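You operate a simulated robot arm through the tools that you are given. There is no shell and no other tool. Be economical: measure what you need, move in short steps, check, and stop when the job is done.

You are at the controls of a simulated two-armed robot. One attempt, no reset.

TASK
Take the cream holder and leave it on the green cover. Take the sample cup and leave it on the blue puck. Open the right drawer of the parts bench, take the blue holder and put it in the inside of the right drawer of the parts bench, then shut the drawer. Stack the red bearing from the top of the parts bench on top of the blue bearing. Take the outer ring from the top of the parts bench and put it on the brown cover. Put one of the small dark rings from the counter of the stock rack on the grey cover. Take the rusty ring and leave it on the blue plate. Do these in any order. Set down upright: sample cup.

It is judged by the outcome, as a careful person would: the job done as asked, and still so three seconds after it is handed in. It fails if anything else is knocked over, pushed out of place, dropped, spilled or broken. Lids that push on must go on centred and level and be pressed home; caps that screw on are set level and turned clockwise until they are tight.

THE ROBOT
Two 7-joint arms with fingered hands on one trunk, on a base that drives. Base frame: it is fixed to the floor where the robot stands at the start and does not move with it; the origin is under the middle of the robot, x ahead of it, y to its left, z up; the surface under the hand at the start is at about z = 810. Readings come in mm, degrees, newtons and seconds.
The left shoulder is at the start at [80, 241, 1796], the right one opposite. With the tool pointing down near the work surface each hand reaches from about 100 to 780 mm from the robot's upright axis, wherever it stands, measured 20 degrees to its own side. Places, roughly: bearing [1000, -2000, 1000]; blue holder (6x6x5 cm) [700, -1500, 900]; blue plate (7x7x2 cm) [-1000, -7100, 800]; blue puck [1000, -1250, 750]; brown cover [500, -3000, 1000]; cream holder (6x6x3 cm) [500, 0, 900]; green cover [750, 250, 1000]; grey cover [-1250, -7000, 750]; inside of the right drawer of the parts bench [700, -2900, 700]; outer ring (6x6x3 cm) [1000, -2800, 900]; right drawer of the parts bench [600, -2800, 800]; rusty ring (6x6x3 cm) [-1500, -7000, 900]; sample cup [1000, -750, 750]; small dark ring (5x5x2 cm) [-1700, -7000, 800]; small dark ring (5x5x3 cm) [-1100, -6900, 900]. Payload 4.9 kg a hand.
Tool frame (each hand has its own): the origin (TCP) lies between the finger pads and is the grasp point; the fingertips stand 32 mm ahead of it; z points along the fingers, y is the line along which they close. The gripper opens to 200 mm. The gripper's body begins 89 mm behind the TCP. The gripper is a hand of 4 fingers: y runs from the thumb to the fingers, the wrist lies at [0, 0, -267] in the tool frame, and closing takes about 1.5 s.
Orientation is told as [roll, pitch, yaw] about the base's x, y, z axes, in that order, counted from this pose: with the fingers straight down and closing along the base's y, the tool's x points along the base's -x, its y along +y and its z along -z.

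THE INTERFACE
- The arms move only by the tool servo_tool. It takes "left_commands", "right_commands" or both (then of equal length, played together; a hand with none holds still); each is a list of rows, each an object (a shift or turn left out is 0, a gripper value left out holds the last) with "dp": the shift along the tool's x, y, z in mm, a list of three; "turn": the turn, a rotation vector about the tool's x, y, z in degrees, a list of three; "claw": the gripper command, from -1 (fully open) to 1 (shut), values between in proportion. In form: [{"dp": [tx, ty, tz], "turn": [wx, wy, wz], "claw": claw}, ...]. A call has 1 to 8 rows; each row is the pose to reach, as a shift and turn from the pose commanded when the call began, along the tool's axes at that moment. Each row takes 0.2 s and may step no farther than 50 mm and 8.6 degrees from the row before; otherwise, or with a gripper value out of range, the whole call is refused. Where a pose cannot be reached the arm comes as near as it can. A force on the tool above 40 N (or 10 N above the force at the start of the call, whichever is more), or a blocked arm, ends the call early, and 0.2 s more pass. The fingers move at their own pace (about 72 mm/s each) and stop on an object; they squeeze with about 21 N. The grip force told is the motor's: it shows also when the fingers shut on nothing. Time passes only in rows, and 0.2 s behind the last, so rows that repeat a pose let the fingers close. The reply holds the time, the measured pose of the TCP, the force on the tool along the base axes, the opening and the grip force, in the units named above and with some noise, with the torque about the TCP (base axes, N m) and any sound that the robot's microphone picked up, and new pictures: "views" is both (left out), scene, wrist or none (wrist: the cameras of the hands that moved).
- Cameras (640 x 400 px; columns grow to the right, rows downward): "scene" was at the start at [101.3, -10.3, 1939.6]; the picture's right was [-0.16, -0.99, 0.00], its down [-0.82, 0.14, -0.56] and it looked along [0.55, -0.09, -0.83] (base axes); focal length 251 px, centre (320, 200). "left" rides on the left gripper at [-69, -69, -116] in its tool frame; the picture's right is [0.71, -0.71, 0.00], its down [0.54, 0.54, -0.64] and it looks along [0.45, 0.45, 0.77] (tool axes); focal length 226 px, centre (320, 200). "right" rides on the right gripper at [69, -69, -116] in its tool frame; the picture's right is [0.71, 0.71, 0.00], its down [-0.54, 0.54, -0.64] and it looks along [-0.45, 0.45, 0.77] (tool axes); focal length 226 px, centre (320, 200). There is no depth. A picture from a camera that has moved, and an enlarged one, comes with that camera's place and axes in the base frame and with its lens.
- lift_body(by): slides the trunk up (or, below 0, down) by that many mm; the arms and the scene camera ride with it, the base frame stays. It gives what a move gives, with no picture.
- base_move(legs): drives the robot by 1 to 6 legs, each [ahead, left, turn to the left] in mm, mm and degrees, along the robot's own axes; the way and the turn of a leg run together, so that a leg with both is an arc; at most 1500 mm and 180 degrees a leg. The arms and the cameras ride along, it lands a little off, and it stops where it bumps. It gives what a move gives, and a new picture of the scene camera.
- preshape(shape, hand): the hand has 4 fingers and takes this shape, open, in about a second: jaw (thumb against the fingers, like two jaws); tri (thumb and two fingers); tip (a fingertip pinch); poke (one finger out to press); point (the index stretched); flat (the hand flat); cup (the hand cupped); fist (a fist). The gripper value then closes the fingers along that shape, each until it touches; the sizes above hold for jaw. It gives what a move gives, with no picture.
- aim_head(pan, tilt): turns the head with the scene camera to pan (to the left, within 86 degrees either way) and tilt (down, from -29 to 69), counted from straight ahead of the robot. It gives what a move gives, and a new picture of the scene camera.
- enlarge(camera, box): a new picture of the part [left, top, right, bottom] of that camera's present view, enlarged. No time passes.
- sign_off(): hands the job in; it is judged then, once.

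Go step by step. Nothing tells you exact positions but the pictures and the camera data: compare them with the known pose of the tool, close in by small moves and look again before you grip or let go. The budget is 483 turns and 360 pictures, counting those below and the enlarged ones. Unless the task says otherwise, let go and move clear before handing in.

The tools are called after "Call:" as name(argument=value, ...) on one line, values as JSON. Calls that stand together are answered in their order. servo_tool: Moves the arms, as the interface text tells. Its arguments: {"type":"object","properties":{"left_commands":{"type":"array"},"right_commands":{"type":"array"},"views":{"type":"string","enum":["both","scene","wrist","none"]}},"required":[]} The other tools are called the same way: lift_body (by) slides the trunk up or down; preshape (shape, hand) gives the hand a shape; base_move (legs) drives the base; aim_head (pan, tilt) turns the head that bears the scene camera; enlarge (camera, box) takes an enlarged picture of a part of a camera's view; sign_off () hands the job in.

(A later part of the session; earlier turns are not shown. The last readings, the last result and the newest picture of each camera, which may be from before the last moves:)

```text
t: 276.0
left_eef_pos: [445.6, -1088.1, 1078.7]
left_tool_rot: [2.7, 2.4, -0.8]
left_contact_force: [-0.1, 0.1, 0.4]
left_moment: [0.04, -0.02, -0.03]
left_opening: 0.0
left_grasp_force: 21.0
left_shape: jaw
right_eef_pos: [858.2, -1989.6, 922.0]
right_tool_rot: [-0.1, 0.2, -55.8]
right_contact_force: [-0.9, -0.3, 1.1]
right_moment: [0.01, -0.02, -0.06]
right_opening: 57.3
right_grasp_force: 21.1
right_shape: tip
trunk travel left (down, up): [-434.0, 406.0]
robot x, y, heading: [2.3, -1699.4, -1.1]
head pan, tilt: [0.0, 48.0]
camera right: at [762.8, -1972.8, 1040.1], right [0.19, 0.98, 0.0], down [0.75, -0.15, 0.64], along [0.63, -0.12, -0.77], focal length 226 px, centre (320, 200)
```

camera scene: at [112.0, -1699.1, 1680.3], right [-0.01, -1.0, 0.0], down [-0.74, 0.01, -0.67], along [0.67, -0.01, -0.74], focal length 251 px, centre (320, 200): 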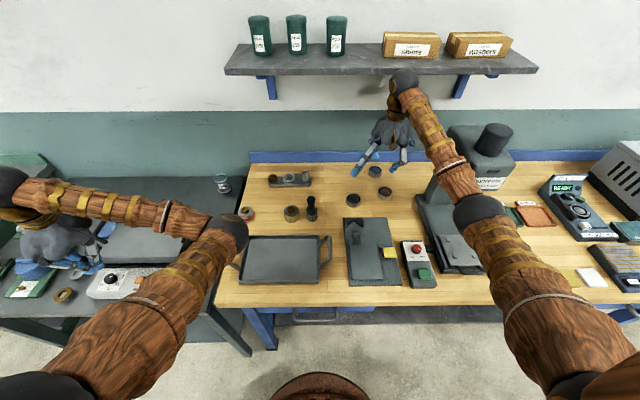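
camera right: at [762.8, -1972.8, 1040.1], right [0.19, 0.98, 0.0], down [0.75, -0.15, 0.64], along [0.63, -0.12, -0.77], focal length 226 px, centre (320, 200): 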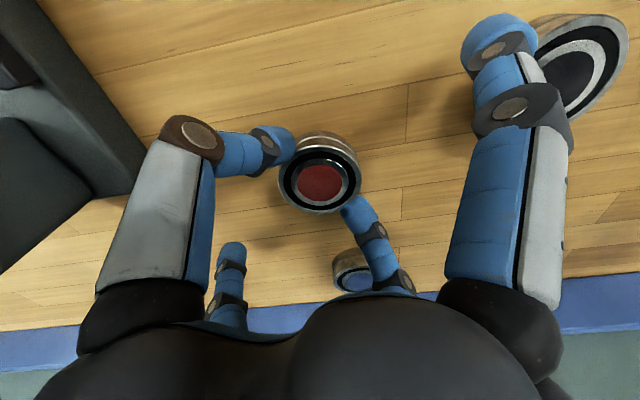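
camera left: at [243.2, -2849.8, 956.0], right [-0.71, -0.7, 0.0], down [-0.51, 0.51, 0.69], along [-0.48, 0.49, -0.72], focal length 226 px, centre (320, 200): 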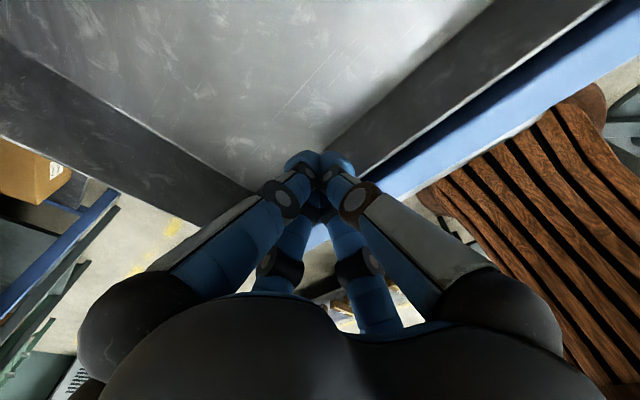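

Gripped. Lifting and driving 125 mm forward toward the blue bearing.

Call:
servo_tool(right_commands=[{"dp": [0, 0, -15]}, {"dp": [0, 0, -50]}, {"dp": [0, 0, -85]}, {"dp": [0, 0, -85]}], views="none")

Call:
base_move(legs=[[130, 0, 0.7]])

Call:
enlarge(camera="right", box=[200, 60, 440, 260])

Call:
enlarge(camera="scene", box=[340, 140, 440, 210])

```text
t: 277.0
left_eef_pos: [445.1, -1087.1, 1078.7]
left_tool_rot: [2.6, 2.4, -0.8]
left_contact_force: [0.0, -0.9, -0.1]
left_moment: [-0.01, 0.01, 0.0]
left_opening: 0.0
left_grasp_force: 21.1
left_shape: jaw
right_eef_pos: [858.4, -1989.1, 1005.6]
right_tool_rot: [0.1, 0.1, -55.8]
right_contact_force: [-0.7, -0.1, -2.6]
right_moment: [0.03, 0.0, 0.0]
right_opening: 56.8
right_grasp_force: 21.0
right_shape: tip
trunk travel left (down, up): [-434.0, 406.0]
robot x, y, heading: [0.9, -1698.1, -0.9]
head pan, tilt: [0.0, 48.0]
```

```text
t: 278.2
left_eef_pos: [564.4, -1082.5, 1079.1]
left_tool_rot: [2.6, 2.4, -0.1]
left_contact_force: [0.5, -0.3, -0.8]
left_moment: [0.01, 0.05, 0.0]
left_opening: 0.0
left_grasp_force: 20.9
left_shape: jaw
right_eef_pos: [988.0, -1978.7, 1006.5]
right_tool_rot: [0.1, 0.2, -55.1]
right_contact_force: [-0.7, 0.0, -2.8]
right_moment: [0.06, 0.0, 0.0]
right_opening: 57.1
right_grasp_force: 21.2
right_shape: tip
trunk travel left (down, up): [-434.0, 406.0]
robot x, y, heading: [128.1, -1700.1, -0.0]
head pan, tilt: [0.0, 48.0]
camera scene: at [239.4, -1698.7, 1680.4], right [0.0, -1.0, 0.0], down [-0.74, 0.0, -0.67], along [0.67, 0.0, -0.74], focal length 251 px, centre (320, 200)
```

scene: 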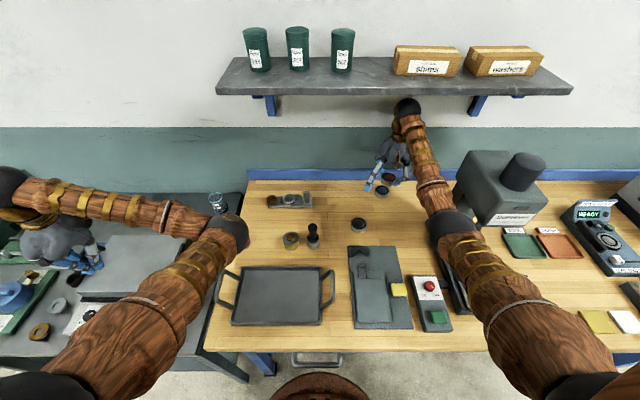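

```text
2.00 times, centred on (320, 160) of right
camera zoom: at [893.0, -1963.3, 1124.7], right [0.18, 0.98, 0.0], down [0.75, -0.14, 0.64], along [0.63, -0.11, -0.77], focal length 452 px, centre (320, 280)
```

zoom: 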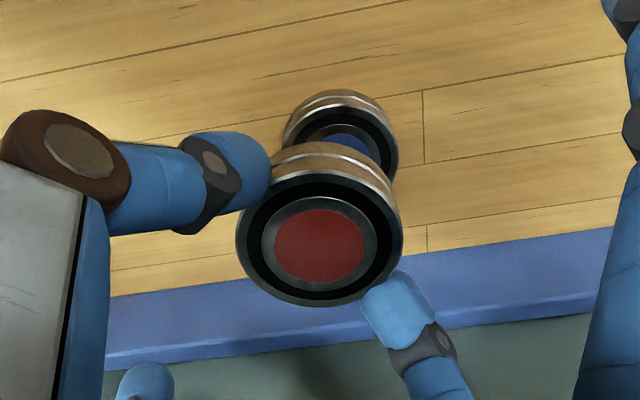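

```text
5.71 times, centred on (390, 175) of scene
camera zoom: at [239.4, -1698.7, 1680.4], right [0.0, -1.0, 0.0], down [-0.74, 0.0, -0.67], along [0.67, 0.0, -0.74], focal length 1433 px, centre (-80, 343)
```

zoom: 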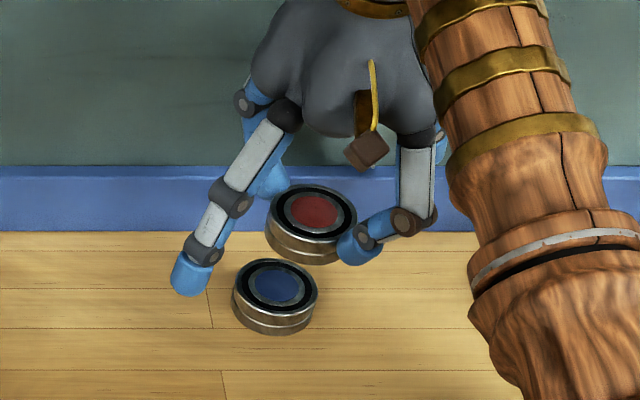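

Blue bearing ≈ [999, -1969]. Moving above it and lowering to about 10 mm clearance.

Call:
servo_tool(right_commands=[{"dp": [1, 7, 5]}, {"dp": [2, 14.7, 15]}, {"dp": [2, 14.7, 28]}, {"dp": [2, 14.7, 40]}, {"dp": [2, 14.7, 40]}], views="wrist")

Call:
enlarge(camera="right", box=[240, 80, 400, 200])

Call:
enlarge(camera="scene", box=[360, 160, 420, 205])

```text
t: 279.4
left_eef_pos: [565.5, -1083.0, 1078.0]
left_tool_rot: [2.6, 2.4, 0.0]
left_contact_force: [0.0, 1.0, 0.5]
left_moment: [-0.01, 0.0, -0.02]
left_opening: 0.2
left_grasp_force: 21.0
left_shape: jaw
right_eef_pos: [999.2, -1967.3, 966.4]
right_tool_rot: [0.0, 0.1, -55.0]
right_contact_force: [-0.6, 0.0, -2.2]
right_moment: [-0.01, -0.03, 0.0]
right_opening: 57.0
right_grasp_force: 20.9
right_shape: tip
trunk travel left (down, up): [-434.0, 406.0]
robot x, y, heading: [130.7, -1700.6, 0.0]
head pan, tilt: [0.0, 48.0]
camera right: at [903.7, -1951.7, 1084.1], right [0.18, 0.98, 0.0], down [0.76, -0.14, 0.64], along [0.63, -0.11, -0.77], focal length 226 px, centre (320, 200)
```

right: 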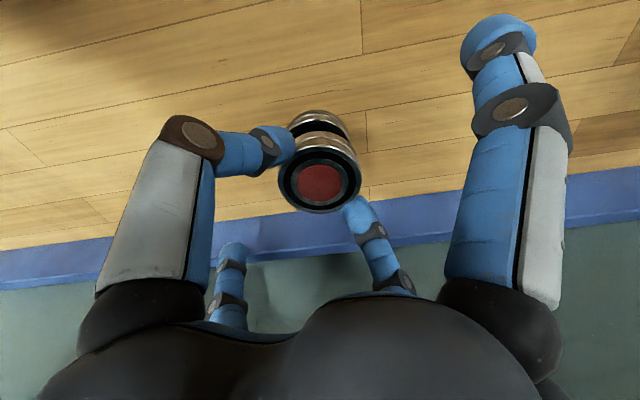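

```text
3.33 times, centred on (320, 140) of right
camera zoom: at [903.7, -1951.7, 1084.1], right [0.18, 0.98, 0.0], down [0.76, -0.14, 0.64], along [0.63, -0.11, -0.77], focal length 754 px, centre (320, 400)
```

zoom: 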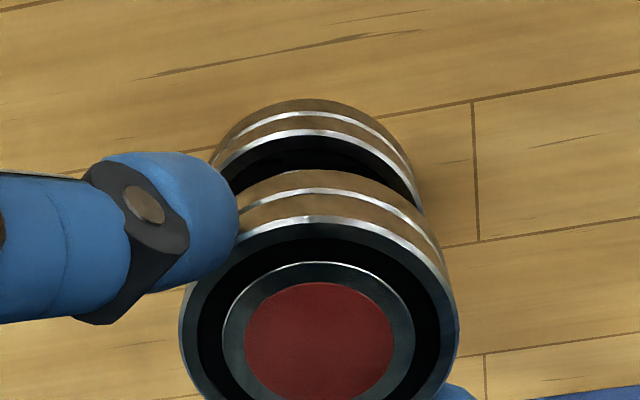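

```text
8.89 times, centred on (390, 182) of scene
camera zoom: at [241.4, -1698.4, 1680.2], right [0.0, -1.0, 0.0], down [-0.74, 0.0, -0.67], along [0.67, 0.0, -0.74], focal length 2229 px, centre (-302, 356)
```

zoom: 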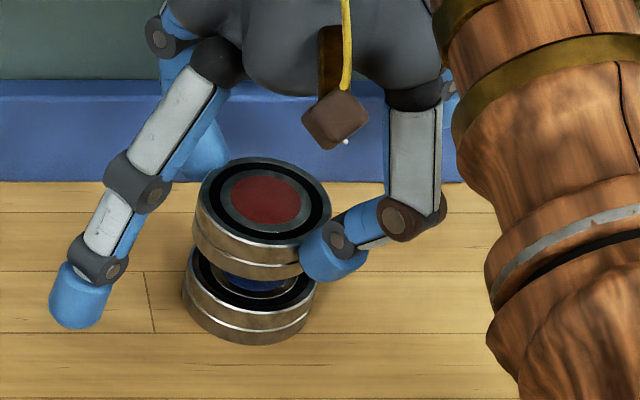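

Nearly aligned; shifting (−5, +2) and lowering to contact.

Call:
servo_tool(right_commands=[{"dp": [4.5, -3, 0]}, {"dp": [4.5, -3, 3]}, {"dp": [4.5, -3, 6]}, {"dp": [4.5, -3, 6]}], views="none")

Call:
enlarge(camera="right", box=[240, 80, 400, 200])

Call:
enlarge(camera="scene", box=[360, 160, 420, 205])

```text
t: 280.4
left_eef_pos: [566.7, -1083.4, 1077.7]
left_tool_rot: [2.7, 2.4, -0.1]
left_contact_force: [-0.6, -0.3, -0.2]
left_moment: [0.03, -0.01, 0.03]
left_opening: 0.0
left_grasp_force: 21.0
left_shape: jaw
right_eef_pos: [993.7, -1966.2, 959.1]
right_tool_rot: [0.1, 0.2, -55.2]
right_contact_force: [0.1, -0.6, -2.2]
right_moment: [0.02, 0.02, -0.01]
right_opening: 57.0
right_grasp_force: 20.8
right_shape: tip
trunk travel left (down, up): [-434.0, 406.0]
robot x, y, heading: [135.0, -1700.6, 0.1]
head pan, tilt: [0.0, 48.0]
```

```text
3.33 times, centred on (320, 140) of right
camera zoom: at [899.1, -1950.3, 1077.5], right [0.18, 0.98, 0.0], down [0.75, -0.14, 0.64], along [0.63, -0.11, -0.77], focal length 754 px, centre (320, 400)
```

zoom: 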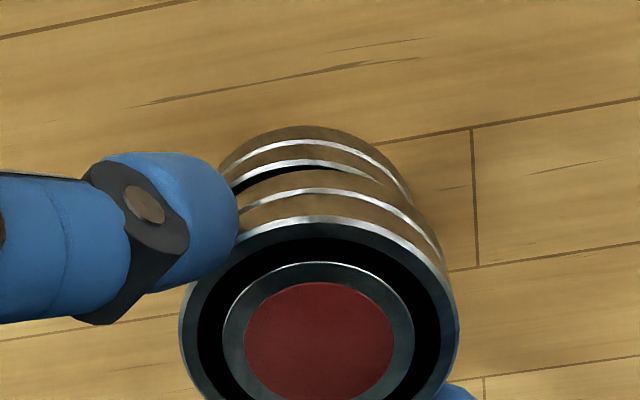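

```text
8.89 times, centred on (390, 182) of scene
camera zoom: at [241.1, -1698.5, 1680.2], right [0.0, -1.0, 0.0], down [-0.74, 0.0, -0.67], along [0.67, 0.0, -0.74], focal length 2229 px, centre (-302, 356)
```

zoom: 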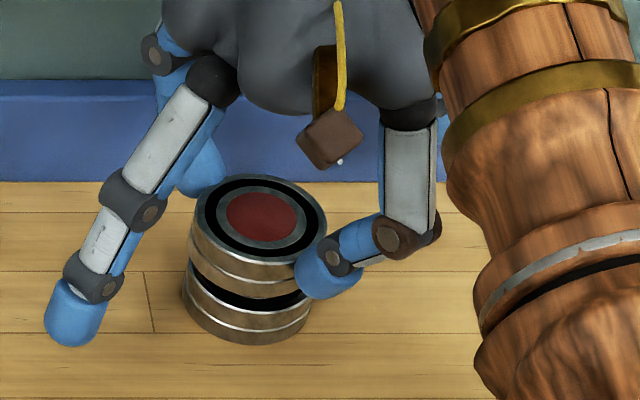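

Alignment is within a couple of mm. Lowering slowly onto it.

Call:
servo_tool(right_commands=[{"dp": [0, 1.5, 2]}, {"dp": [0, 1.5, 4]}, {"dp": [0, 1.5, 6]}, {"dp": [0, 1.5, 8]}, {"dp": [0, 1.5, 10]}], views="none")

Call:
enlarge(camera="scene", box=[360, 160, 420, 205])

```text
t: 281.6
left_eef_pos: [564.5, -1084.1, 1079.6]
left_tool_rot: [2.6, 2.4, -0.1]
left_contact_force: [-0.5, 0.0, 0.9]
left_moment: [-0.02, 0.01, 0.03]
left_opening: 0.2
left_grasp_force: 20.7
left_shape: jaw
right_eef_pos: [995.6, -1965.6, 951.3]
right_tool_rot: [0.1, 0.1, -55.2]
right_contact_force: [0.0, -0.2, -2.4]
right_moment: [0.02, 0.0, 0.05]
right_opening: 57.1
right_grasp_force: 21.5
right_shape: tip
trunk travel left (down, up): [-434.0, 406.0]
robot x, y, heading: [126.1, -1700.2, 0.2]
head pan, tilt: [0.0, 48.0]
```

```text
8.89 times, centred on (390, 182) of scene
camera zoom: at [241.3, -1698.6, 1680.2], right [0.0, -1.0, 0.0], down [-0.74, 0.0, -0.67], along [0.67, 0.0, -0.74], focal length 2229 px, centre (-302, 356)
```

zoom: 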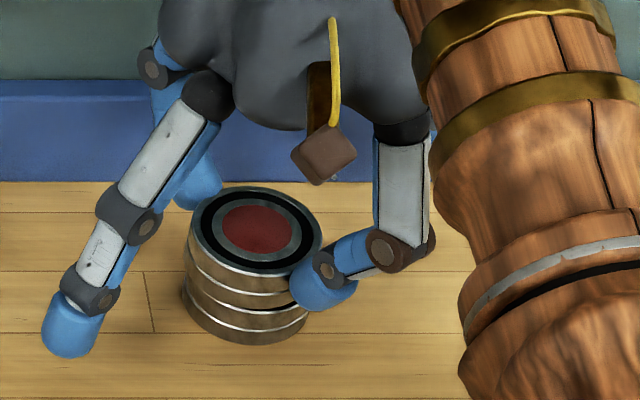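

Call:
servo_tool(right_commands=[{"dp": [0, 0, 1.5]}, {"dp": [0, 0, 3]}, {"dp": [0, 0, 4.5]}, {"dp": [0, 0, 6]}, {"dp": [0, 0, 6]}], views="none")

Call:
enlarge(camera="scene", box=[360, 160, 420, 205])

```text
t: 282.8
left_eef_pos: [563.7, -1083.1, 1078.5]
left_tool_rot: [2.5, 2.4, -0.2]
left_contact_force: [-0.1, -0.5, -0.3]
left_moment: [0.01, -0.01, 0.0]
left_opening: 0.0
left_grasp_force: 21.5
left_shape: jaw
right_eef_pos: [996.1, -1965.7, 945.2]
right_tool_rot: [0.1, 0.0, -55.1]
right_contact_force: [0.5, -1.7, 6.5]
right_moment: [-0.04, 0.0, 0.01]
right_opening: 56.9
right_grasp_force: 21.3
right_shape: tip
trunk travel left (down, up): [-434.0, 406.0]
robot x, y, heading: [131.3, -1702.8, 0.0]
head pan, tilt: [0.0, 48.0]
```

```text
8.89 times, centred on (390, 182) of scene
camera zoom: at [240.0, -1698.2, 1680.4], right [0.0, -1.0, 0.0], down [-0.74, 0.0, -0.67], along [0.67, 0.0, -0.74], focal length 2229 px, centre (-302, 356)
```

zoom: 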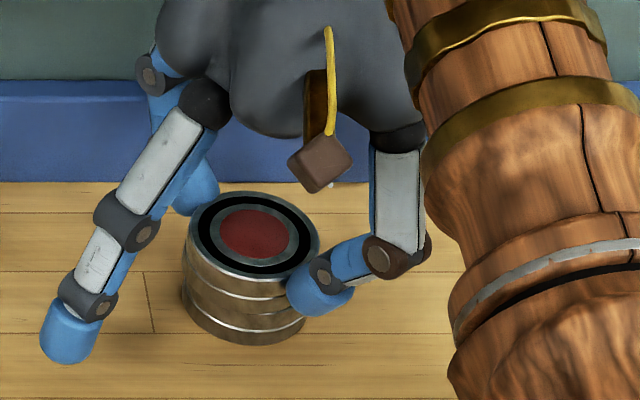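

Seated on the blue bearing. Releasing and lifting.

Call:
servo_tool(right_commands=[{"dp": [0, 0, -1], "claw": 0.36}, {"dp": [0, 0, -1], "claw": 0.3}, {"dp": [0, 0, -1], "claw": 0.3}, {"dp": [0, 0, -15]}, {"dp": [0, 0, -45]}, {"dp": [0, 0, -85]}, {"dp": [0, 0, -120]}], views="wrist")

Call:
enlarge(camera="scene", box=[340, 150, 420, 210])

```text
t: 284.4
left_eef_pos: [565.4, -1083.3, 1078.6]
left_tool_rot: [2.4, 2.4, -0.1]
left_contact_force: [-0.1, 0.1, -0.5]
left_moment: [-0.01, -0.03, 0.01]
left_opening: 0.0
left_grasp_force: 21.6
left_shape: jaw
right_eef_pos: [996.5, -1966.3, 1064.4]
right_tool_rot: [0.0, 0.1, -55.3]
right_contact_force: [-1.1, -1.1, -0.3]
right_moment: [0.0, -0.04, 0.0]
right_opening: 70.2
right_grasp_force: 0.1
right_shape: tip
trunk travel left (down, up): [-434.0, 406.0]
robot x, y, heading: [131.5, -1702.4, -0.0]
head pan, tilt: [0.0, 48.0]
camera right: at [900.6, -1950.2, 1182.6], right [0.18, 0.98, 0.0], down [0.75, -0.14, 0.64], along [0.63, -0.11, -0.77], focal length 226 px, centre (320, 200)
```

right: 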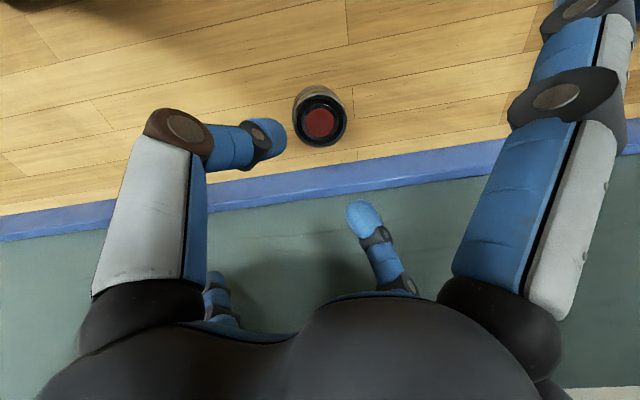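

```text
6.67 times, centred on (380, 180) of scene
camera zoom: at [240.6, -1698.1, 1680.2], right [0.0, -1.0, 0.0], down [-0.74, 0.0, -0.67], along [0.67, 0.0, -0.74], focal length 1672 px, centre (-80, 333)
```

zoom: 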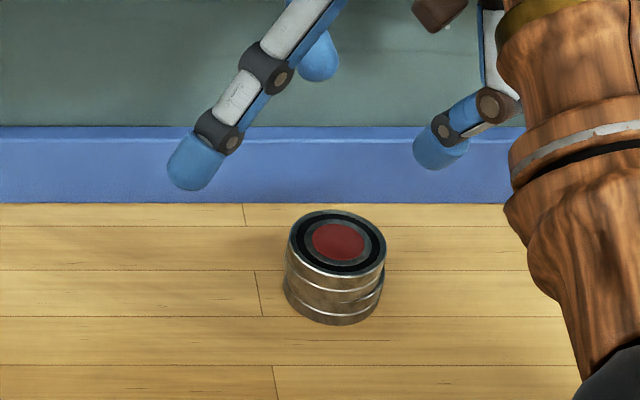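

The red bearing is stacked on the blue one. Now the far rack: I'll back off and look to the right and behind before travelling.

Call:
servo_tool(right_commands=[{"dp": [0, 0, -30]}, {"dp": [20, -30, -40], "turn": [0, 0, -8]}, {"dp": [35, -55, -40], "turn": [0, 0, -16]}, {"dp": [50, -80, -40], "turn": [0, 0, -24]}, {"dp": [65, -105, -40], "turn": [0, 0, -32]}, {"dp": [80, -130, -40], "turn": [0, 0, -40]}, {"dp": [95, -155, -40], "turn": [0, 0, -48]}, {"dp": [110, -180, -40], "turn": [0, 0, -55]}], views="none")

Call:
base_move(legs=[[-690, 0, 0]])

Call:
aim_head(pan=-80, tilt=25)

```text
t: 285.2
left_eef_pos: [564.0, -1082.9, 1082.9]
left_tool_rot: [2.8, 2.4, -0.4]
left_contact_force: [-1.5, -1.5, 1.1]
left_moment: [0.08, -0.12, -0.02]
left_opening: 0.0
left_grasp_force: 21.0
left_shape: jaw
right_eef_pos: [928.6, -1966.8, 1072.7]
right_tool_rot: [-1.7, 2.8, -44.2]
right_contact_force: [0.5, -0.8, 3.3]
right_moment: [0.06, 0.02, -0.03]
right_opening: 69.7
right_grasp_force: 0.0
right_shape: tip
trunk travel left (down, up): [-434.0, 406.0]
robot x, y, heading: [130.1, -1693.4, -0.2]
head pan, tilt: [0.0, 48.0]
stopped in row 3 (right hand): the force on the tool passed its limit at 60 N (the readings are from after the stop); the commanded pose is now the measured one
```

```text
t: 289.0
left_eef_pos: [-129.0, -1074.9, 1079.1]
left_tool_rot: [2.5, 2.5, -0.5]
left_contact_force: [0.3, -0.9, -0.4]
left_moment: [-0.01, 0.02, -0.01]
left_opening: 0.0
left_grasp_force: 21.0
left_shape: jaw
right_eef_pos: [238.2, -1964.1, 1079.8]
right_tool_rot: [-1.5, 2.5, -44.8]
right_contact_force: [-0.1, -0.8, -0.4]
right_moment: [0.0, 0.01, 0.0]
right_opening: 69.8
right_grasp_force: 0.0
right_shape: tip
trunk travel left (down, up): [-434.0, 406.0]
robot x, y, heading: [-568.8, -1687.4, -0.4]
head pan, tilt: [0.0, 48.0]
camera scene: at [-456.9, -1687.6, 1680.1], right [-0.01, -1.0, 0.0], down [-0.74, 0.01, -0.67], along [0.67, -0.01, -0.74], focal length 251 px, centre (320, 200)
```

scene: 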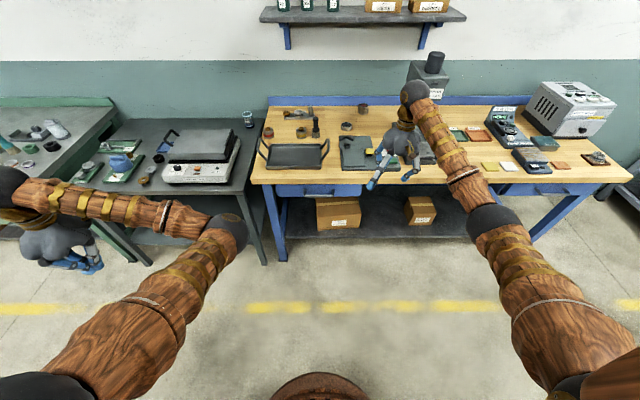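

```text
t: 290.5
left_eef_pos: [-129.1, -1075.1, 1077.7]
left_tool_rot: [2.5, 2.4, -0.5]
left_contact_force: [0.1, -0.8, 0.4]
left_moment: [-0.03, -0.01, 0.02]
left_opening: 0.0
left_grasp_force: 20.4
left_shape: jaw
right_eef_pos: [237.9, -1963.9, 1079.4]
right_tool_rot: [-1.5, 2.3, -44.8]
right_contact_force: [-0.3, 0.6, 0.0]
right_moment: [-0.01, -0.01, 0.03]
right_opening: 70.2
right_grasp_force: 0.0
right_shape: tip
trunk travel left (down, up): [-434.0, 406.0]
robot x, y, heading: [-570.3, -1685.5, -0.2]
head pan, tilt: [-80.0, 25.0]
camera scene: at [-521.0, -1777.8, 1715.0], right [-0.99, -0.17, 0.0], down [-0.07, 0.42, -0.91], along [0.15, -0.89, -0.42], focal length 251 px, centre (320, 200)
```

scene: 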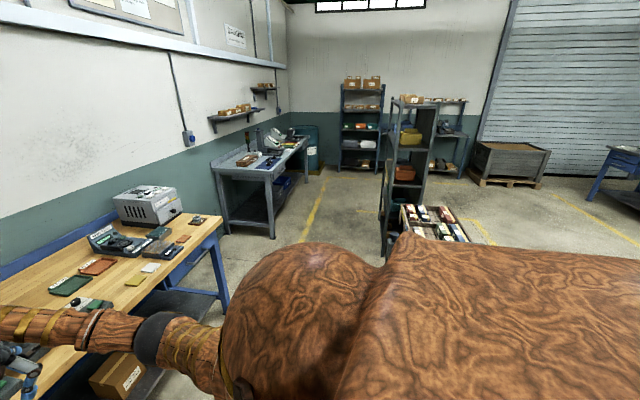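

Call:
enlarge(camera="scene", box=[330, 60, 500, 250])

Call:
enlarge(camera="scene", box=[190, 60, 400, 250])

```text
2.11 times, centred on (415, 155) of scene
camera zoom: at [-521.0, -1777.8, 1715.0], right [-0.99, -0.17, 0.0], down [-0.07, 0.42, -0.91], along [0.15, -0.89, -0.42], focal length 528 px, centre (120, 295)
```

zoom: 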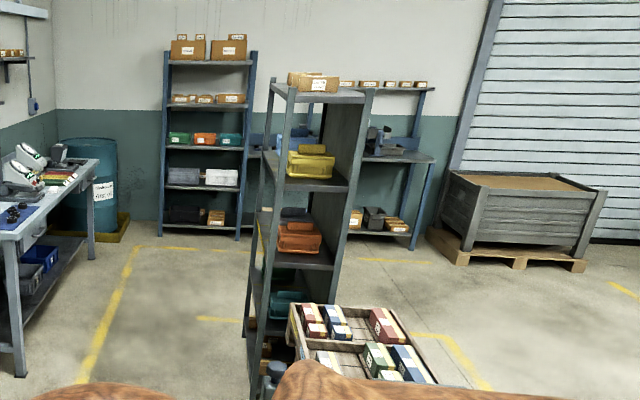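

```text
2.11 times, centred on (295, 155) of scene
camera zoom: at [-521.0, -1777.8, 1715.0], right [-0.99, -0.17, 0.0], down [-0.07, 0.42, -0.91], along [0.15, -0.89, -0.42], focal length 528 px, centre (373, 295)
```

zoom: 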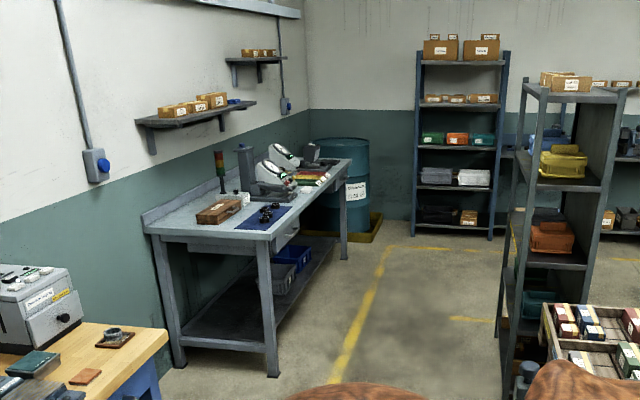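

Now tucking the right hand in before turning to face the far rack.

Call:
servo_tool(right_commands=[{"dp": [25, -25, 0], "turn": [0, 0, -8]}, {"dp": [55, -50, 0], "turn": [0, 0, -16]}, {"dp": [85, -75, 0], "turn": [0, 0, -24]}, {"dp": [115, -105, 0], "turn": [0, 0, -32]}, {"dp": [145, -135, 0], "turn": [0, 0, -40]}, {"dp": [165, -160, 0], "turn": [0, 0, -44]}], views="none")

Call:
aim_head(pan=0, tilt=25)

Call:
base_move(legs=[[0, 0, -45], [0, 0, -45]])

```text
t: 291.9
left_eef_pos: [-129.1, -1074.1, 1079.4]
left_tool_rot: [2.6, 2.3, -0.5]
left_contact_force: [-0.1, -0.7, 0.6]
left_moment: [0.0, 0.0, 0.01]
left_opening: 0.1
left_grasp_force: 21.1
left_shape: jaw
right_eef_pos: [6.9, -1962.7, 1091.0]
right_tool_rot: [0.7, 2.9, -0.6]
right_contact_force: [-0.1, -0.2, -0.9]
right_moment: [0.01, -0.01, -0.02]
right_opening: 69.7
right_grasp_force: 0.0
right_shape: tip
trunk travel left (down, up): [-434.0, 406.0]
robot x, y, heading: [-568.0, -1686.0, -0.4]
head pan, tilt: [-80.0, 25.0]
```

```text
t: 293.5
left_eef_pos: [-128.6, -1074.2, 1078.9]
left_tool_rot: [2.5, 2.4, -0.5]
left_contact_force: [0.4, 0.1, 0.0]
left_moment: [0.02, -0.02, 0.06]
left_opening: 0.1
left_grasp_force: 21.3
left_shape: jaw
right_eef_pos: [8.6, -1961.7, 1090.1]
right_tool_rot: [0.6, 2.8, -0.9]
right_contact_force: [0.2, -0.5, 0.3]
right_moment: [-0.01, 0.02, 0.02]
right_opening: 69.9
right_grasp_force: 0.1
right_shape: tip
trunk travel left (down, up): [-434.0, 406.0]
robot x, y, heading: [-567.6, -1688.2, -0.5]
head pan, tilt: [0.0, 25.0]
camera scene: at [-444.5, -1687.7, 1715.0], right [-0.01, -1.0, 0.0], down [-0.42, 0.0, -0.91], along [0.91, -0.01, -0.42], focal length 251 px, centre (320, 200)
```

scene: 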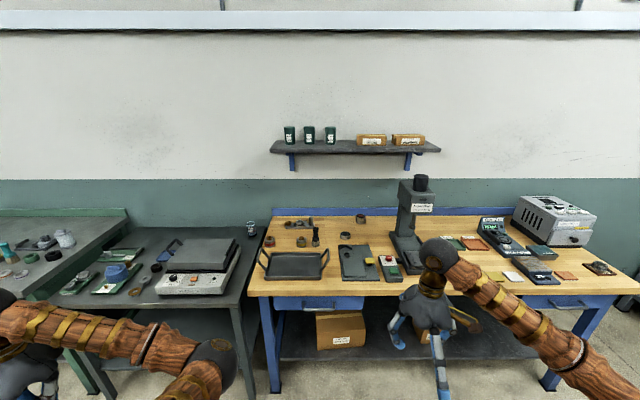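

```text
t: 298.0
left_eef_pos: [44.8, -2129.5, 1077.8]
left_tool_rot: [2.5, 2.4, -90.6]
left_contact_force: [0.0, -0.3, 0.3]
left_moment: [0.01, 0.01, 0.03]
left_opening: 0.0
left_grasp_force: 21.0
left_shape: jaw
right_eef_pos: [-840.2, -2264.4, 1090.5]
right_tool_rot: [0.6, 2.7, -90.8]
right_contact_force: [0.2, 0.6, -0.4]
right_moment: [-0.02, 0.0, 0.01]
right_opening: 70.0
right_grasp_force: 0.1
right_shape: tip
trunk travel left (down, up): [-434.0, 406.0]
robot x, y, heading: [-571.4, -1691.4, -90.3]
head pan, tilt: [0.0, 25.0]
camera scene: at [-567.8, -1809.4, 1715.0], right [-1.0, 0.01, 0.0], down [0.0, 0.42, -0.91], along [-0.01, -0.91, -0.42], focal length 251 px, centre (320, 200)
```

scene: 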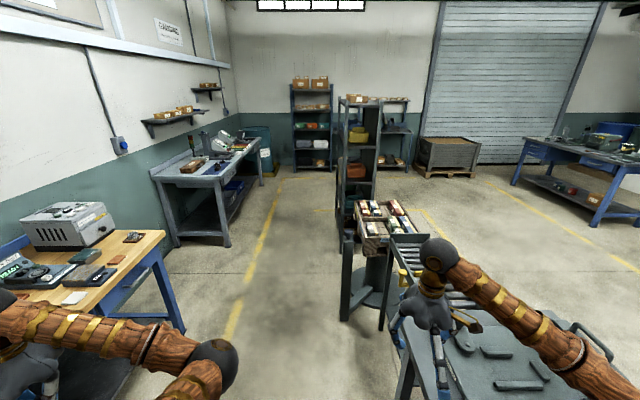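

A clear aisle lies ahead at x≈−400. Driving: sideways left, then along the aisle.

Call:
base_move(legs=[[0, 170, 0.3], [1500, 0, 0], [1500, 0, 0]])

```text
t: 309.0
left_eef_pos: [242.3, -3979.4, 1080.1]
left_tool_rot: [2.3, 2.1, -89.6]
left_contact_force: [-1.3, 0.5, -0.3]
left_moment: [0.0, 0.02, 0.02]
left_opening: 0.0
left_grasp_force: 20.3
left_shape: jaw
right_eef_pos: [-636.3, -4125.8, 1092.0]
right_tool_rot: [0.7, 2.7, -88.9]
right_contact_force: [-0.5, -0.1, -0.4]
right_moment: [0.03, -0.03, -0.04]
right_opening: 69.8
right_grasp_force: 0.0
right_shape: tip
trunk travel left (down, up): [-434.0, 406.0]
robot x, y, heading: [-381.4, -3560.4, -89.4]
head pan, tilt: [0.0, 25.0]
stopped in leg 3: the robot was blocked; the commanded pose is now the measured one
camera scene: at [-374.0, -3668.0, 1716.1], right [-1.0, -0.01, 0.0], down [-0.01, 0.42, -0.91], along [0.01, -0.91, -0.42], focal length 251 px, centre (320, 200)
```

scene: 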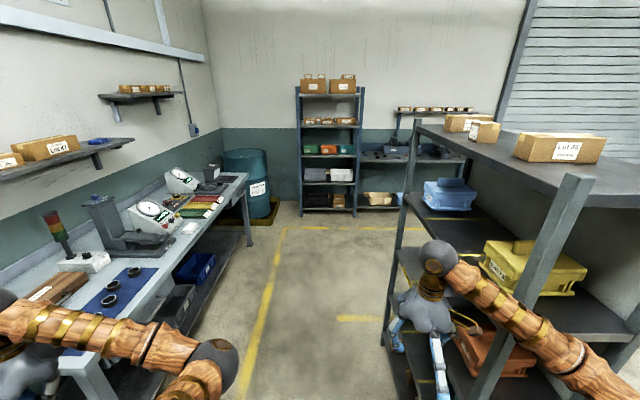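

Something (the shelf rack on the right) blocks. I'll bring the left hand inward, shift left 150 mm and continue.

Call:
servo_tool(left_commands=[{"dp": [0, -40, 0]}, {"dp": [0, -80, 0]}, {"dp": [0, -120, 0]}, {"dp": [0, -160, 0]}, {"dp": [0, -190, 0]}], views="none")

Call:
base_move(legs=[[-60, 0, 0], [0, 190, -0.6], [1450, 0, 0]])

```text
t: 310.2
left_eef_pos: [53.9, -3980.1, 1072.1]
left_tool_rot: [2.3, 2.1, -89.4]
left_contact_force: [-0.9, 0.2, 0.0]
left_moment: [0.0, 0.01, 0.01]
left_opening: 0.0
left_grasp_force: 21.6
left_shape: jaw
right_eef_pos: [-635.6, -4126.5, 1091.2]
right_tool_rot: [0.9, 2.7, -88.8]
right_contact_force: [-0.9, -0.1, 0.0]
right_moment: [-0.01, -0.01, -0.01]
right_opening: 69.9
right_grasp_force: 0.0
right_shape: tip
trunk travel left (down, up): [-434.0, 406.0]
robot x, y, heading: [-381.3, -3557.7, -88.9]
head pan, tilt: [0.0, 25.0]
```

```text
t: 314.3
left_eef_pos: [234.4, -4157.3, 1071.3]
left_tool_rot: [2.2, 2.1, -91.0]
left_contact_force: [0.0, -0.4, -0.9]
left_moment: [0.05, 0.01, 0.0]
left_opening: 0.0
left_grasp_force: 21.2
left_shape: jaw
right_eef_pos: [-463.2, -4284.3, 1088.1]
right_tool_rot: [1.2, 3.2, -91.1]
right_contact_force: [0.9, -0.1, 0.3]
right_moment: [0.0, 0.06, 0.02]
right_opening: 70.1
right_grasp_force: 0.0
right_shape: tip
trunk travel left (down, up): [-434.0, 406.0]
robot x, y, heading: [-192.0, -3721.0, -90.6]
head pan, tilt: [0.0, 25.0]
stopped in leg 3: the robot was blocked; the commanded pose is now the measured one
camera scene: at [-185.8, -3835.5, 1715.8], right [-1.0, 0.01, 0.0], down [0.0, 0.42, -0.91], along [-0.01, -0.91, -0.42], focal length 251 px, centre (320, 200)
```

scene: 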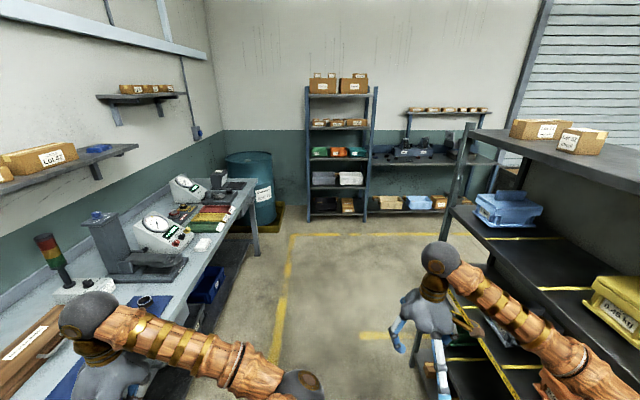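

Call:
aim_head(pan=-60, tilt=35)

Call:
aim_head(pan=60, tilt=40)

```text
t: 315.6
left_eef_pos: [234.3, -4155.5, 1072.4]
left_tool_rot: [2.3, 2.0, -90.7]
left_contact_force: [-0.8, -0.8, -0.3]
left_moment: [-0.01, -0.01, -0.02]
left_opening: 0.0
left_grasp_force: 21.5
left_shape: jaw
right_eef_pos: [-462.2, -4283.8, 1088.9]
right_tool_rot: [1.4, 3.1, -91.0]
right_contact_force: [-0.9, -0.7, -0.2]
right_moment: [-0.01, -0.01, 0.0]
right_opening: 69.9
right_grasp_force: 0.0
right_shape: tip
trunk travel left (down, up): [-434.0, 406.0]
robot x, y, heading: [-193.2, -3723.5, -90.4]
head pan, tilt: [-60.0, 35.0]
camera scene: at [-263.0, -3783.5, 1699.9], right [-0.49, 0.87, 0.0], down [0.5, 0.28, -0.82], along [-0.71, -0.41, -0.57], focal length 251 px, centre (320, 200)
```

scene: 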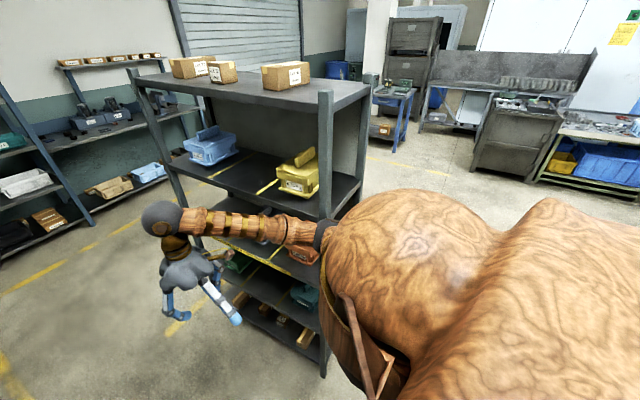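

```text
t: 317.6
left_eef_pos: [234.8, -4154.6, 1071.9]
left_tool_rot: [2.4, 2.1, -90.8]
left_contact_force: [0.3, 0.4, 0.0]
left_moment: [0.01, 0.02, 0.02]
left_opening: 0.0
left_grasp_force: 21.0
left_shape: jaw
right_eef_pos: [-462.1, -4283.9, 1088.1]
right_tool_rot: [1.3, 3.0, -90.9]
right_contact_force: [-0.2, 0.0, -0.8]
right_moment: [-0.02, 0.0, -0.01]
right_opening: 70.1
right_grasp_force: 0.0
right_shape: tip
trunk travel left (down, up): [-434.0, 406.0]
robot x, y, heading: [-189.5, -3721.1, -90.5]
head pan, tilt: [60.0, 40.0]
camera scene: at [-113.2, -3783.2, 1691.9], right [-0.51, -0.86, 0.01], down [-0.56, 0.32, -0.77], along [0.66, -0.39, -0.64], focal length 251 px, centre (320, 200)
```

scene: 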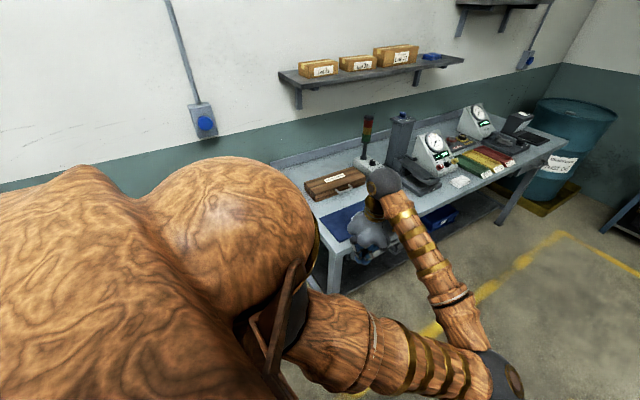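

The right forearm is touching the rack's near post. I'll back up, extend the right arm forward so the elbow tucks in, then proceed.

Call:
base_move(legs=[[-150, 0, 0.4]])

Call:
servo_tool(left_commands=[{"dp": [-40, 0, 0]}, {"dp": [-80, 0, 0]}, {"dp": [-120, 0, 0]}, {"dp": [-160, 0, 0]}, {"dp": [-200, 0, 0]}, {"dp": [-240, 0, 0]}, {"dp": [-270, -20, 0]}, {"dp": [-300, -50, 0]}], right_commands=[{"dp": [-40, 0, 0]}, {"dp": [-80, 0, 0]}, {"dp": [-120, 0, 0]}, {"dp": [-160, 10, 0]}, {"dp": [-200, 20, 0]}, {"dp": [-230, 30, 0]}, {"dp": [-250, 40, 0]}, {"dp": [-250, 40, 0]}], views="none")

Call:
aim_head(pan=0, tilt=35)

```text
t: 318.9
left_eef_pos: [236.1, -4012.6, 1069.7]
left_tool_rot: [2.5, 2.4, -90.4]
left_contact_force: [-0.9, -0.2, -0.1]
left_moment: [0.04, 0.04, 0.03]
left_opening: 0.0
left_grasp_force: 21.0
left_shape: jaw
right_eef_pos: [-458.8, -4146.1, 1083.9]
right_tool_rot: [1.4, 3.5, -90.4]
right_contact_force: [0.4, -0.2, 0.2]
right_moment: [0.01, -0.01, -0.02]
right_opening: 70.1
right_grasp_force: 0.0
right_shape: tip
trunk travel left (down, up): [-434.0, 406.0]
robot x, y, heading: [-189.7, -3572.2, -90.1]
head pan, tilt: [60.0, 40.0]
camera scene: at [-115.8, -3647.8, 1691.6], right [-0.5, -0.86, 0.0], down [-0.56, 0.32, -0.77], along [0.66, -0.38, -0.64], focal length 251 px, centre (320, 200)
```

scene: 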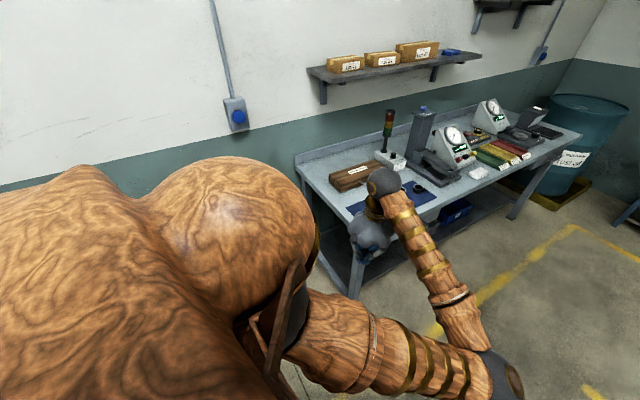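

```text
t: 320.7
left_eef_pos: [185.1, -4311.7, 1056.0]
left_tool_rot: [2.4, 2.4, -90.3]
left_contact_force: [-0.4, 0.1, -0.2]
left_moment: [-0.02, -0.01, -0.01]
left_opening: 0.0
left_grasp_force: 21.2
left_shape: jaw
right_eef_pos: [-423.7, -4393.6, 1068.3]
right_tool_rot: [1.5, 3.5, -90.6]
right_contact_force: [0.0, 0.7, -0.1]
right_moment: [-0.01, -0.02, 0.03]
right_opening: 70.0
right_grasp_force: 0.1
right_shape: tip
trunk travel left (down, up): [-434.0, 406.0]
robot x, y, heading: [-191.9, -3576.5, -89.9]
head pan, tilt: [60.0, 40.0]
```

```text
t: 322.0
left_eef_pos: [185.6, -4310.3, 1055.7]
left_tool_rot: [2.5, 2.4, -90.4]
left_contact_force: [-0.5, -0.2, 0.3]
left_moment: [0.01, 0.0, 0.01]
left_opening: 0.0
left_grasp_force: 20.9
left_shape: jaw
right_eef_pos: [-420.6, -4393.6, 1070.3]
right_tool_rot: [1.4, 3.5, -90.5]
right_contact_force: [-0.9, 0.3, 0.2]
right_moment: [0.01, 0.0, 0.02]
right_opening: 70.3
right_grasp_force: 0.0
right_shape: tip
trunk travel left (down, up): [-434.0, 406.0]
robot x, y, heading: [-187.3, -3576.3, -90.1]
head pan, tilt: [0.0, 35.0]
camera scene: at [-189.5, -3691.8, 1699.2], right [-1.0, 0.0, 0.0], down [0.0, 0.57, -0.82], along [0.0, -0.82, -0.57], focal length 251 px, centre (320, 200)
```

scene: 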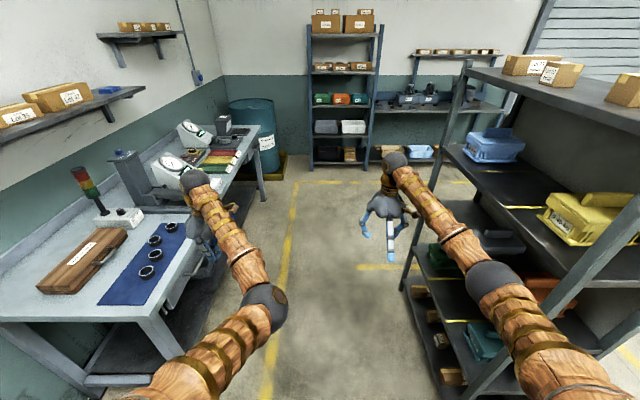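

Elbows are now tucked. Driving ahead.

Call:
base_move(legs=[[1400, 0, 0], [450, 0, 0]])

```text
t: 331.3
left_eef_pos: [196.6, -6156.7, 1056.4]
left_tool_rot: [2.6, 2.4, -90.0]
left_contact_force: [-0.4, -0.2, 0.7]
left_moment: [0.01, -0.03, -0.02]
left_opening: 0.0
left_grasp_force: 20.7
left_shape: jaw
right_eef_pos: [-409.2, -6243.6, 1071.0]
right_tool_rot: [1.4, 3.4, -90.0]
right_contact_force: [-0.1, 0.7, 0.7]
right_moment: [-0.03, -0.01, 0.02]
right_opening: 70.1
right_grasp_force: 0.1
right_shape: tip
trunk travel left (down, up): [-434.0, 406.0]
robot x, y, heading: [-185.7, -5425.0, -89.5]
head pan, tilt: [0.0, 35.0]
camera scene: at [-182.5, -5539.3, 1699.4], right [-1.0, -0.01, 0.0], down [0.0, 0.57, -0.82], along [0.0, -0.82, -0.57], focal length 251 px, centre (320, 200)
```

scene: 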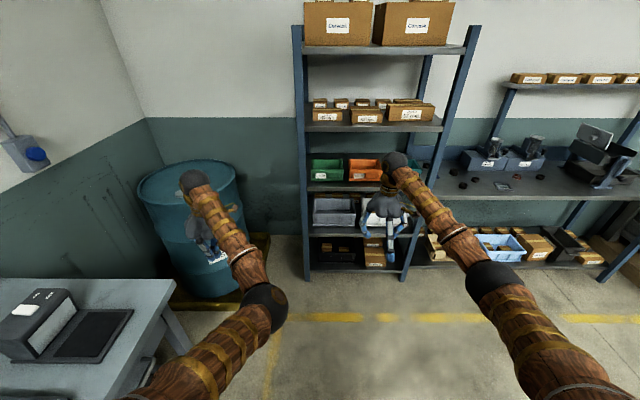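

The stock rack's counter is visible on the right. Driving sideways right 1000 mm.

Call:
base_move(legs=[[0, -1030, -0.5]])

Call:
enlarge(camera="scene", box=[180, 100, 480, 270])

```text
t: 336.6
left_eef_pos: [-828.4, -6161.1, 1055.8]
left_tool_rot: [2.5, 2.4, -90.6]
left_contact_force: [0.0, -0.4, 0.0]
left_moment: [-0.05, -0.01, 0.01]
left_opening: 0.0
left_grasp_force: 20.8
left_shape: jaw
right_eef_pos: [-1434.9, -6240.3, 1069.8]
right_tool_rot: [1.4, 3.5, -90.8]
right_contact_force: [0.6, -0.7, 0.8]
right_moment: [0.01, -0.02, 0.02]
right_opening: 70.0
right_grasp_force: 0.0
right_shape: tip
trunk travel left (down, up): [-434.0, 406.0]
robot x, y, heading: [-1202.0, -5421.7, -90.4]
head pan, tilt: [0.0, 35.0]
camera scene: at [-1199.9, -5540.1, 1699.2], right [-1.0, 0.01, 0.0], down [0.0, 0.57, -0.82], along [-0.01, -0.82, -0.57], focal length 251 px, centre (320, 200)
```

scene: 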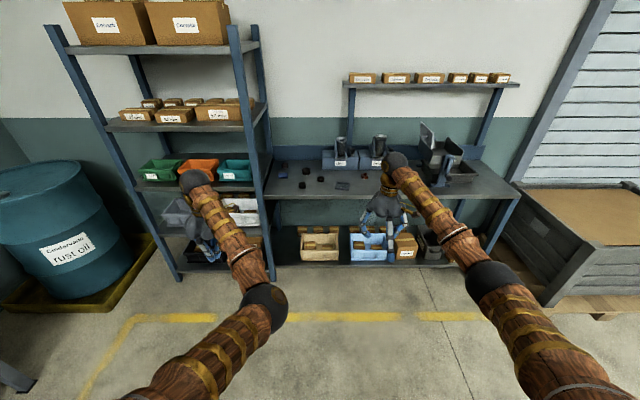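

```text
2.13 times, centred on (330, 185) of scene
camera zoom: at [-1199.9, -5540.1, 1699.2], right [-1.0, 0.01, 0.0], down [0.0, 0.57, -0.82], along [-0.01, -0.82, -0.57], focal length 535 px, centre (299, 232)
```

zoom: 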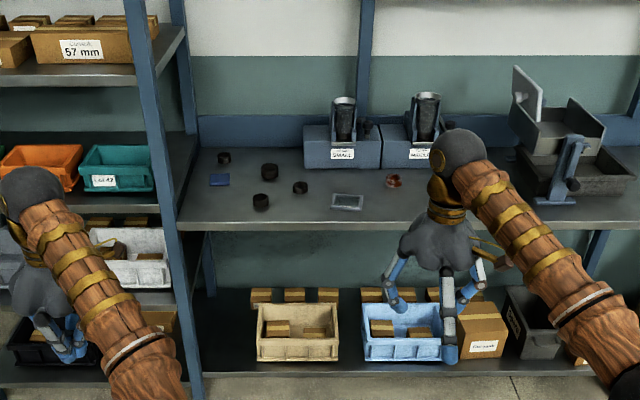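

I see the counter: blue plate, several small dark rings, the grey cover and the rusty ring. I'll retract the left hand and move closer for better measurement.

Call:
servo_tool(left_commands=[{"dp": [40, 0, 0]}, {"dp": [80, 0, 0]}, {"dp": [120, 0, 0]}, {"dp": [160, 0, 0]}, {"dp": [200, 0, 0]}, {"dp": [240, 0, 0]}, {"dp": [260, 0, 0]}], right_commands=[{"turn": [0, 1.8, 0]}, {"turn": [1.4, 3.5, 0]}, {"turn": [1.4, 3.5, 0]}, {"turn": [1.4, 3.5, 0]}, {"turn": [1.4, 3.5, 0]}, {"turn": [1.4, 3.5, 0]}, {"turn": [1.4, 3.5, 0]}], views="none")

Call:
aim_head(pan=0, tilt=48)

Call:
base_move(legs=[[470, 100, 0.4]])

Call:
enlarge(camera="scene", box=[200, 90, 460, 250])

Call:
enlarge(camera="right", box=[0, 0, 640, 400])

```text
t: 338.2
left_eef_pos: [-825.8, -5898.7, 1066.6]
left_tool_rot: [2.6, 2.4, -90.5]
left_contact_force: [0.6, 0.5, 0.1]
left_moment: [-0.03, -0.01, 0.0]
left_opening: 0.0
left_grasp_force: 21.6
left_shape: jaw
right_eef_pos: [-1436.4, -6241.8, 1071.1]
right_tool_rot: [0.0, 6.9, -90.7]
right_contact_force: [0.3, 0.7, 0.2]
right_moment: [0.02, 0.0, 0.0]
right_opening: 70.0
right_grasp_force: 0.1
right_shape: tip
trunk travel left (down, up): [-434.0, 406.0]
robot x, y, heading: [-1203.1, -5423.9, -90.5]
head pan, tilt: [0.0, 35.0]
```

```text
t: 338.9
left_eef_pos: [-825.8, -5899.8, 1065.2]
left_tool_rot: [2.5, 2.4, -90.7]
left_contact_force: [0.3, -0.3, 0.2]
left_moment: [0.02, -0.03, -0.01]
left_opening: 0.2
left_grasp_force: 21.0
left_shape: jaw
right_eef_pos: [-1436.2, -6240.5, 1069.5]
right_tool_rot: [-0.1, 7.1, -90.7]
right_contact_force: [-0.4, -0.4, -0.2]
right_moment: [0.0, 0.03, -0.03]
right_opening: 69.9
right_grasp_force: 0.1
right_shape: tip
trunk travel left (down, up): [-434.0, 406.0]
robot x, y, heading: [-1201.5, -5422.1, -90.4]
head pan, tilt: [0.0, 48.0]
camera scene: at [-1200.3, -5531.0, 1680.3], right [-1.0, 0.01, 0.0], down [0.0, 0.74, -0.67], along [0.0, -0.67, -0.74], focal length 251 px, centre (320, 200)
```

scene: 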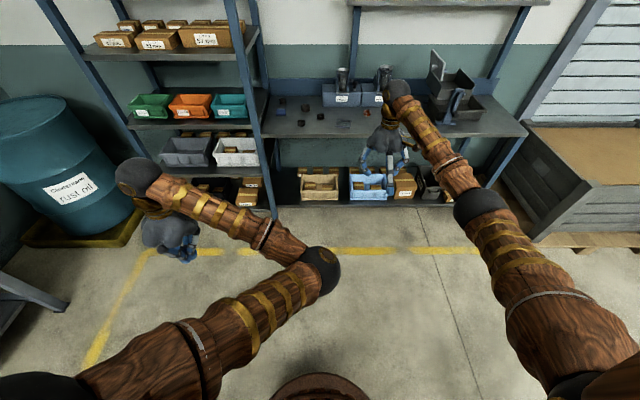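

```text
t: 341.8
left_eef_pos: [-723.5, -6363.9, 1067.1]
left_tool_rot: [2.5, 2.4, -90.2]
left_contact_force: [0.6, -0.8, 0.6]
left_moment: [-0.07, 0.01, 0.0]
left_opening: 0.0
left_grasp_force: 20.6
left_shape: jaw
right_eef_pos: [-1330.3, -6711.5, 1070.4]
right_tool_rot: [0.0, 7.0, -90.3]
right_contact_force: [-0.8, -0.4, 1.0]
right_moment: [-0.01, -0.01, 0.02]
right_opening: 70.0
right_grasp_force: 0.2
right_shape: tip
trunk travel left (down, up): [-434.0, 406.0]
robot x, y, heading: [-1102.5, -5889.5, -90.1]
head pan, tilt: [0.0, 48.0]
camera scene: at [-1099.8, -5997.4, 1680.4], right [-1.0, 0.0, 0.0], down [0.0, 0.74, -0.67], along [0.0, -0.67, -0.74], focal length 251 px, centre (320, 200)
```

scene: 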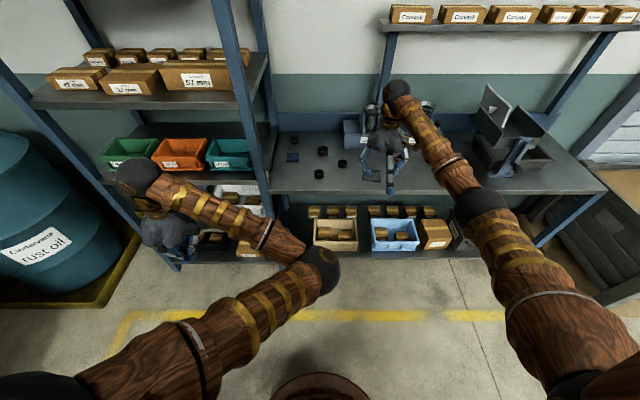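

```text
2.46 times, centred on (330, 170) of scene
camera zoom: at [-1099.8, -5997.4, 1680.4], right [-1.0, 0.0, 0.0], down [0.0, 0.74, -0.67], along [0.0, -0.67, -0.74], focal length 617 px, centre (295, 274)
```

zoom: 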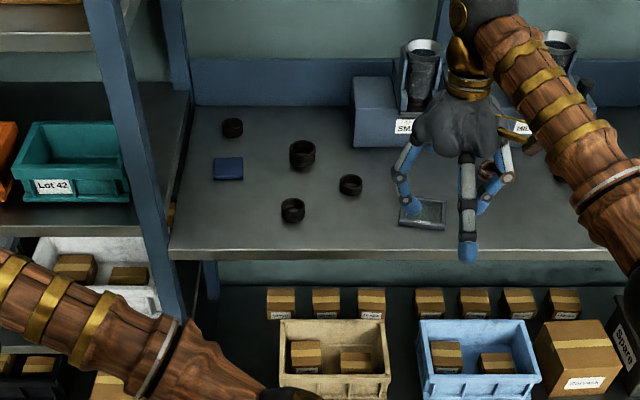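

```text
1.00 times, centred on (320, 200) of right (not enlarged: the box is as wide or as high as the picture)
camera zoom: at [-1398.1, -6656.4, 1195.3], right [0.71, 0.7, 0.09], down [0.54, -0.62, 0.57], along [0.45, -0.36, -0.81], focal length 226 px, centre (320, 200)
```

zoom: 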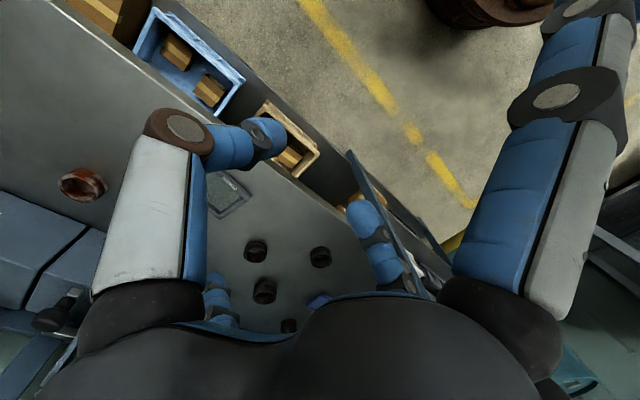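

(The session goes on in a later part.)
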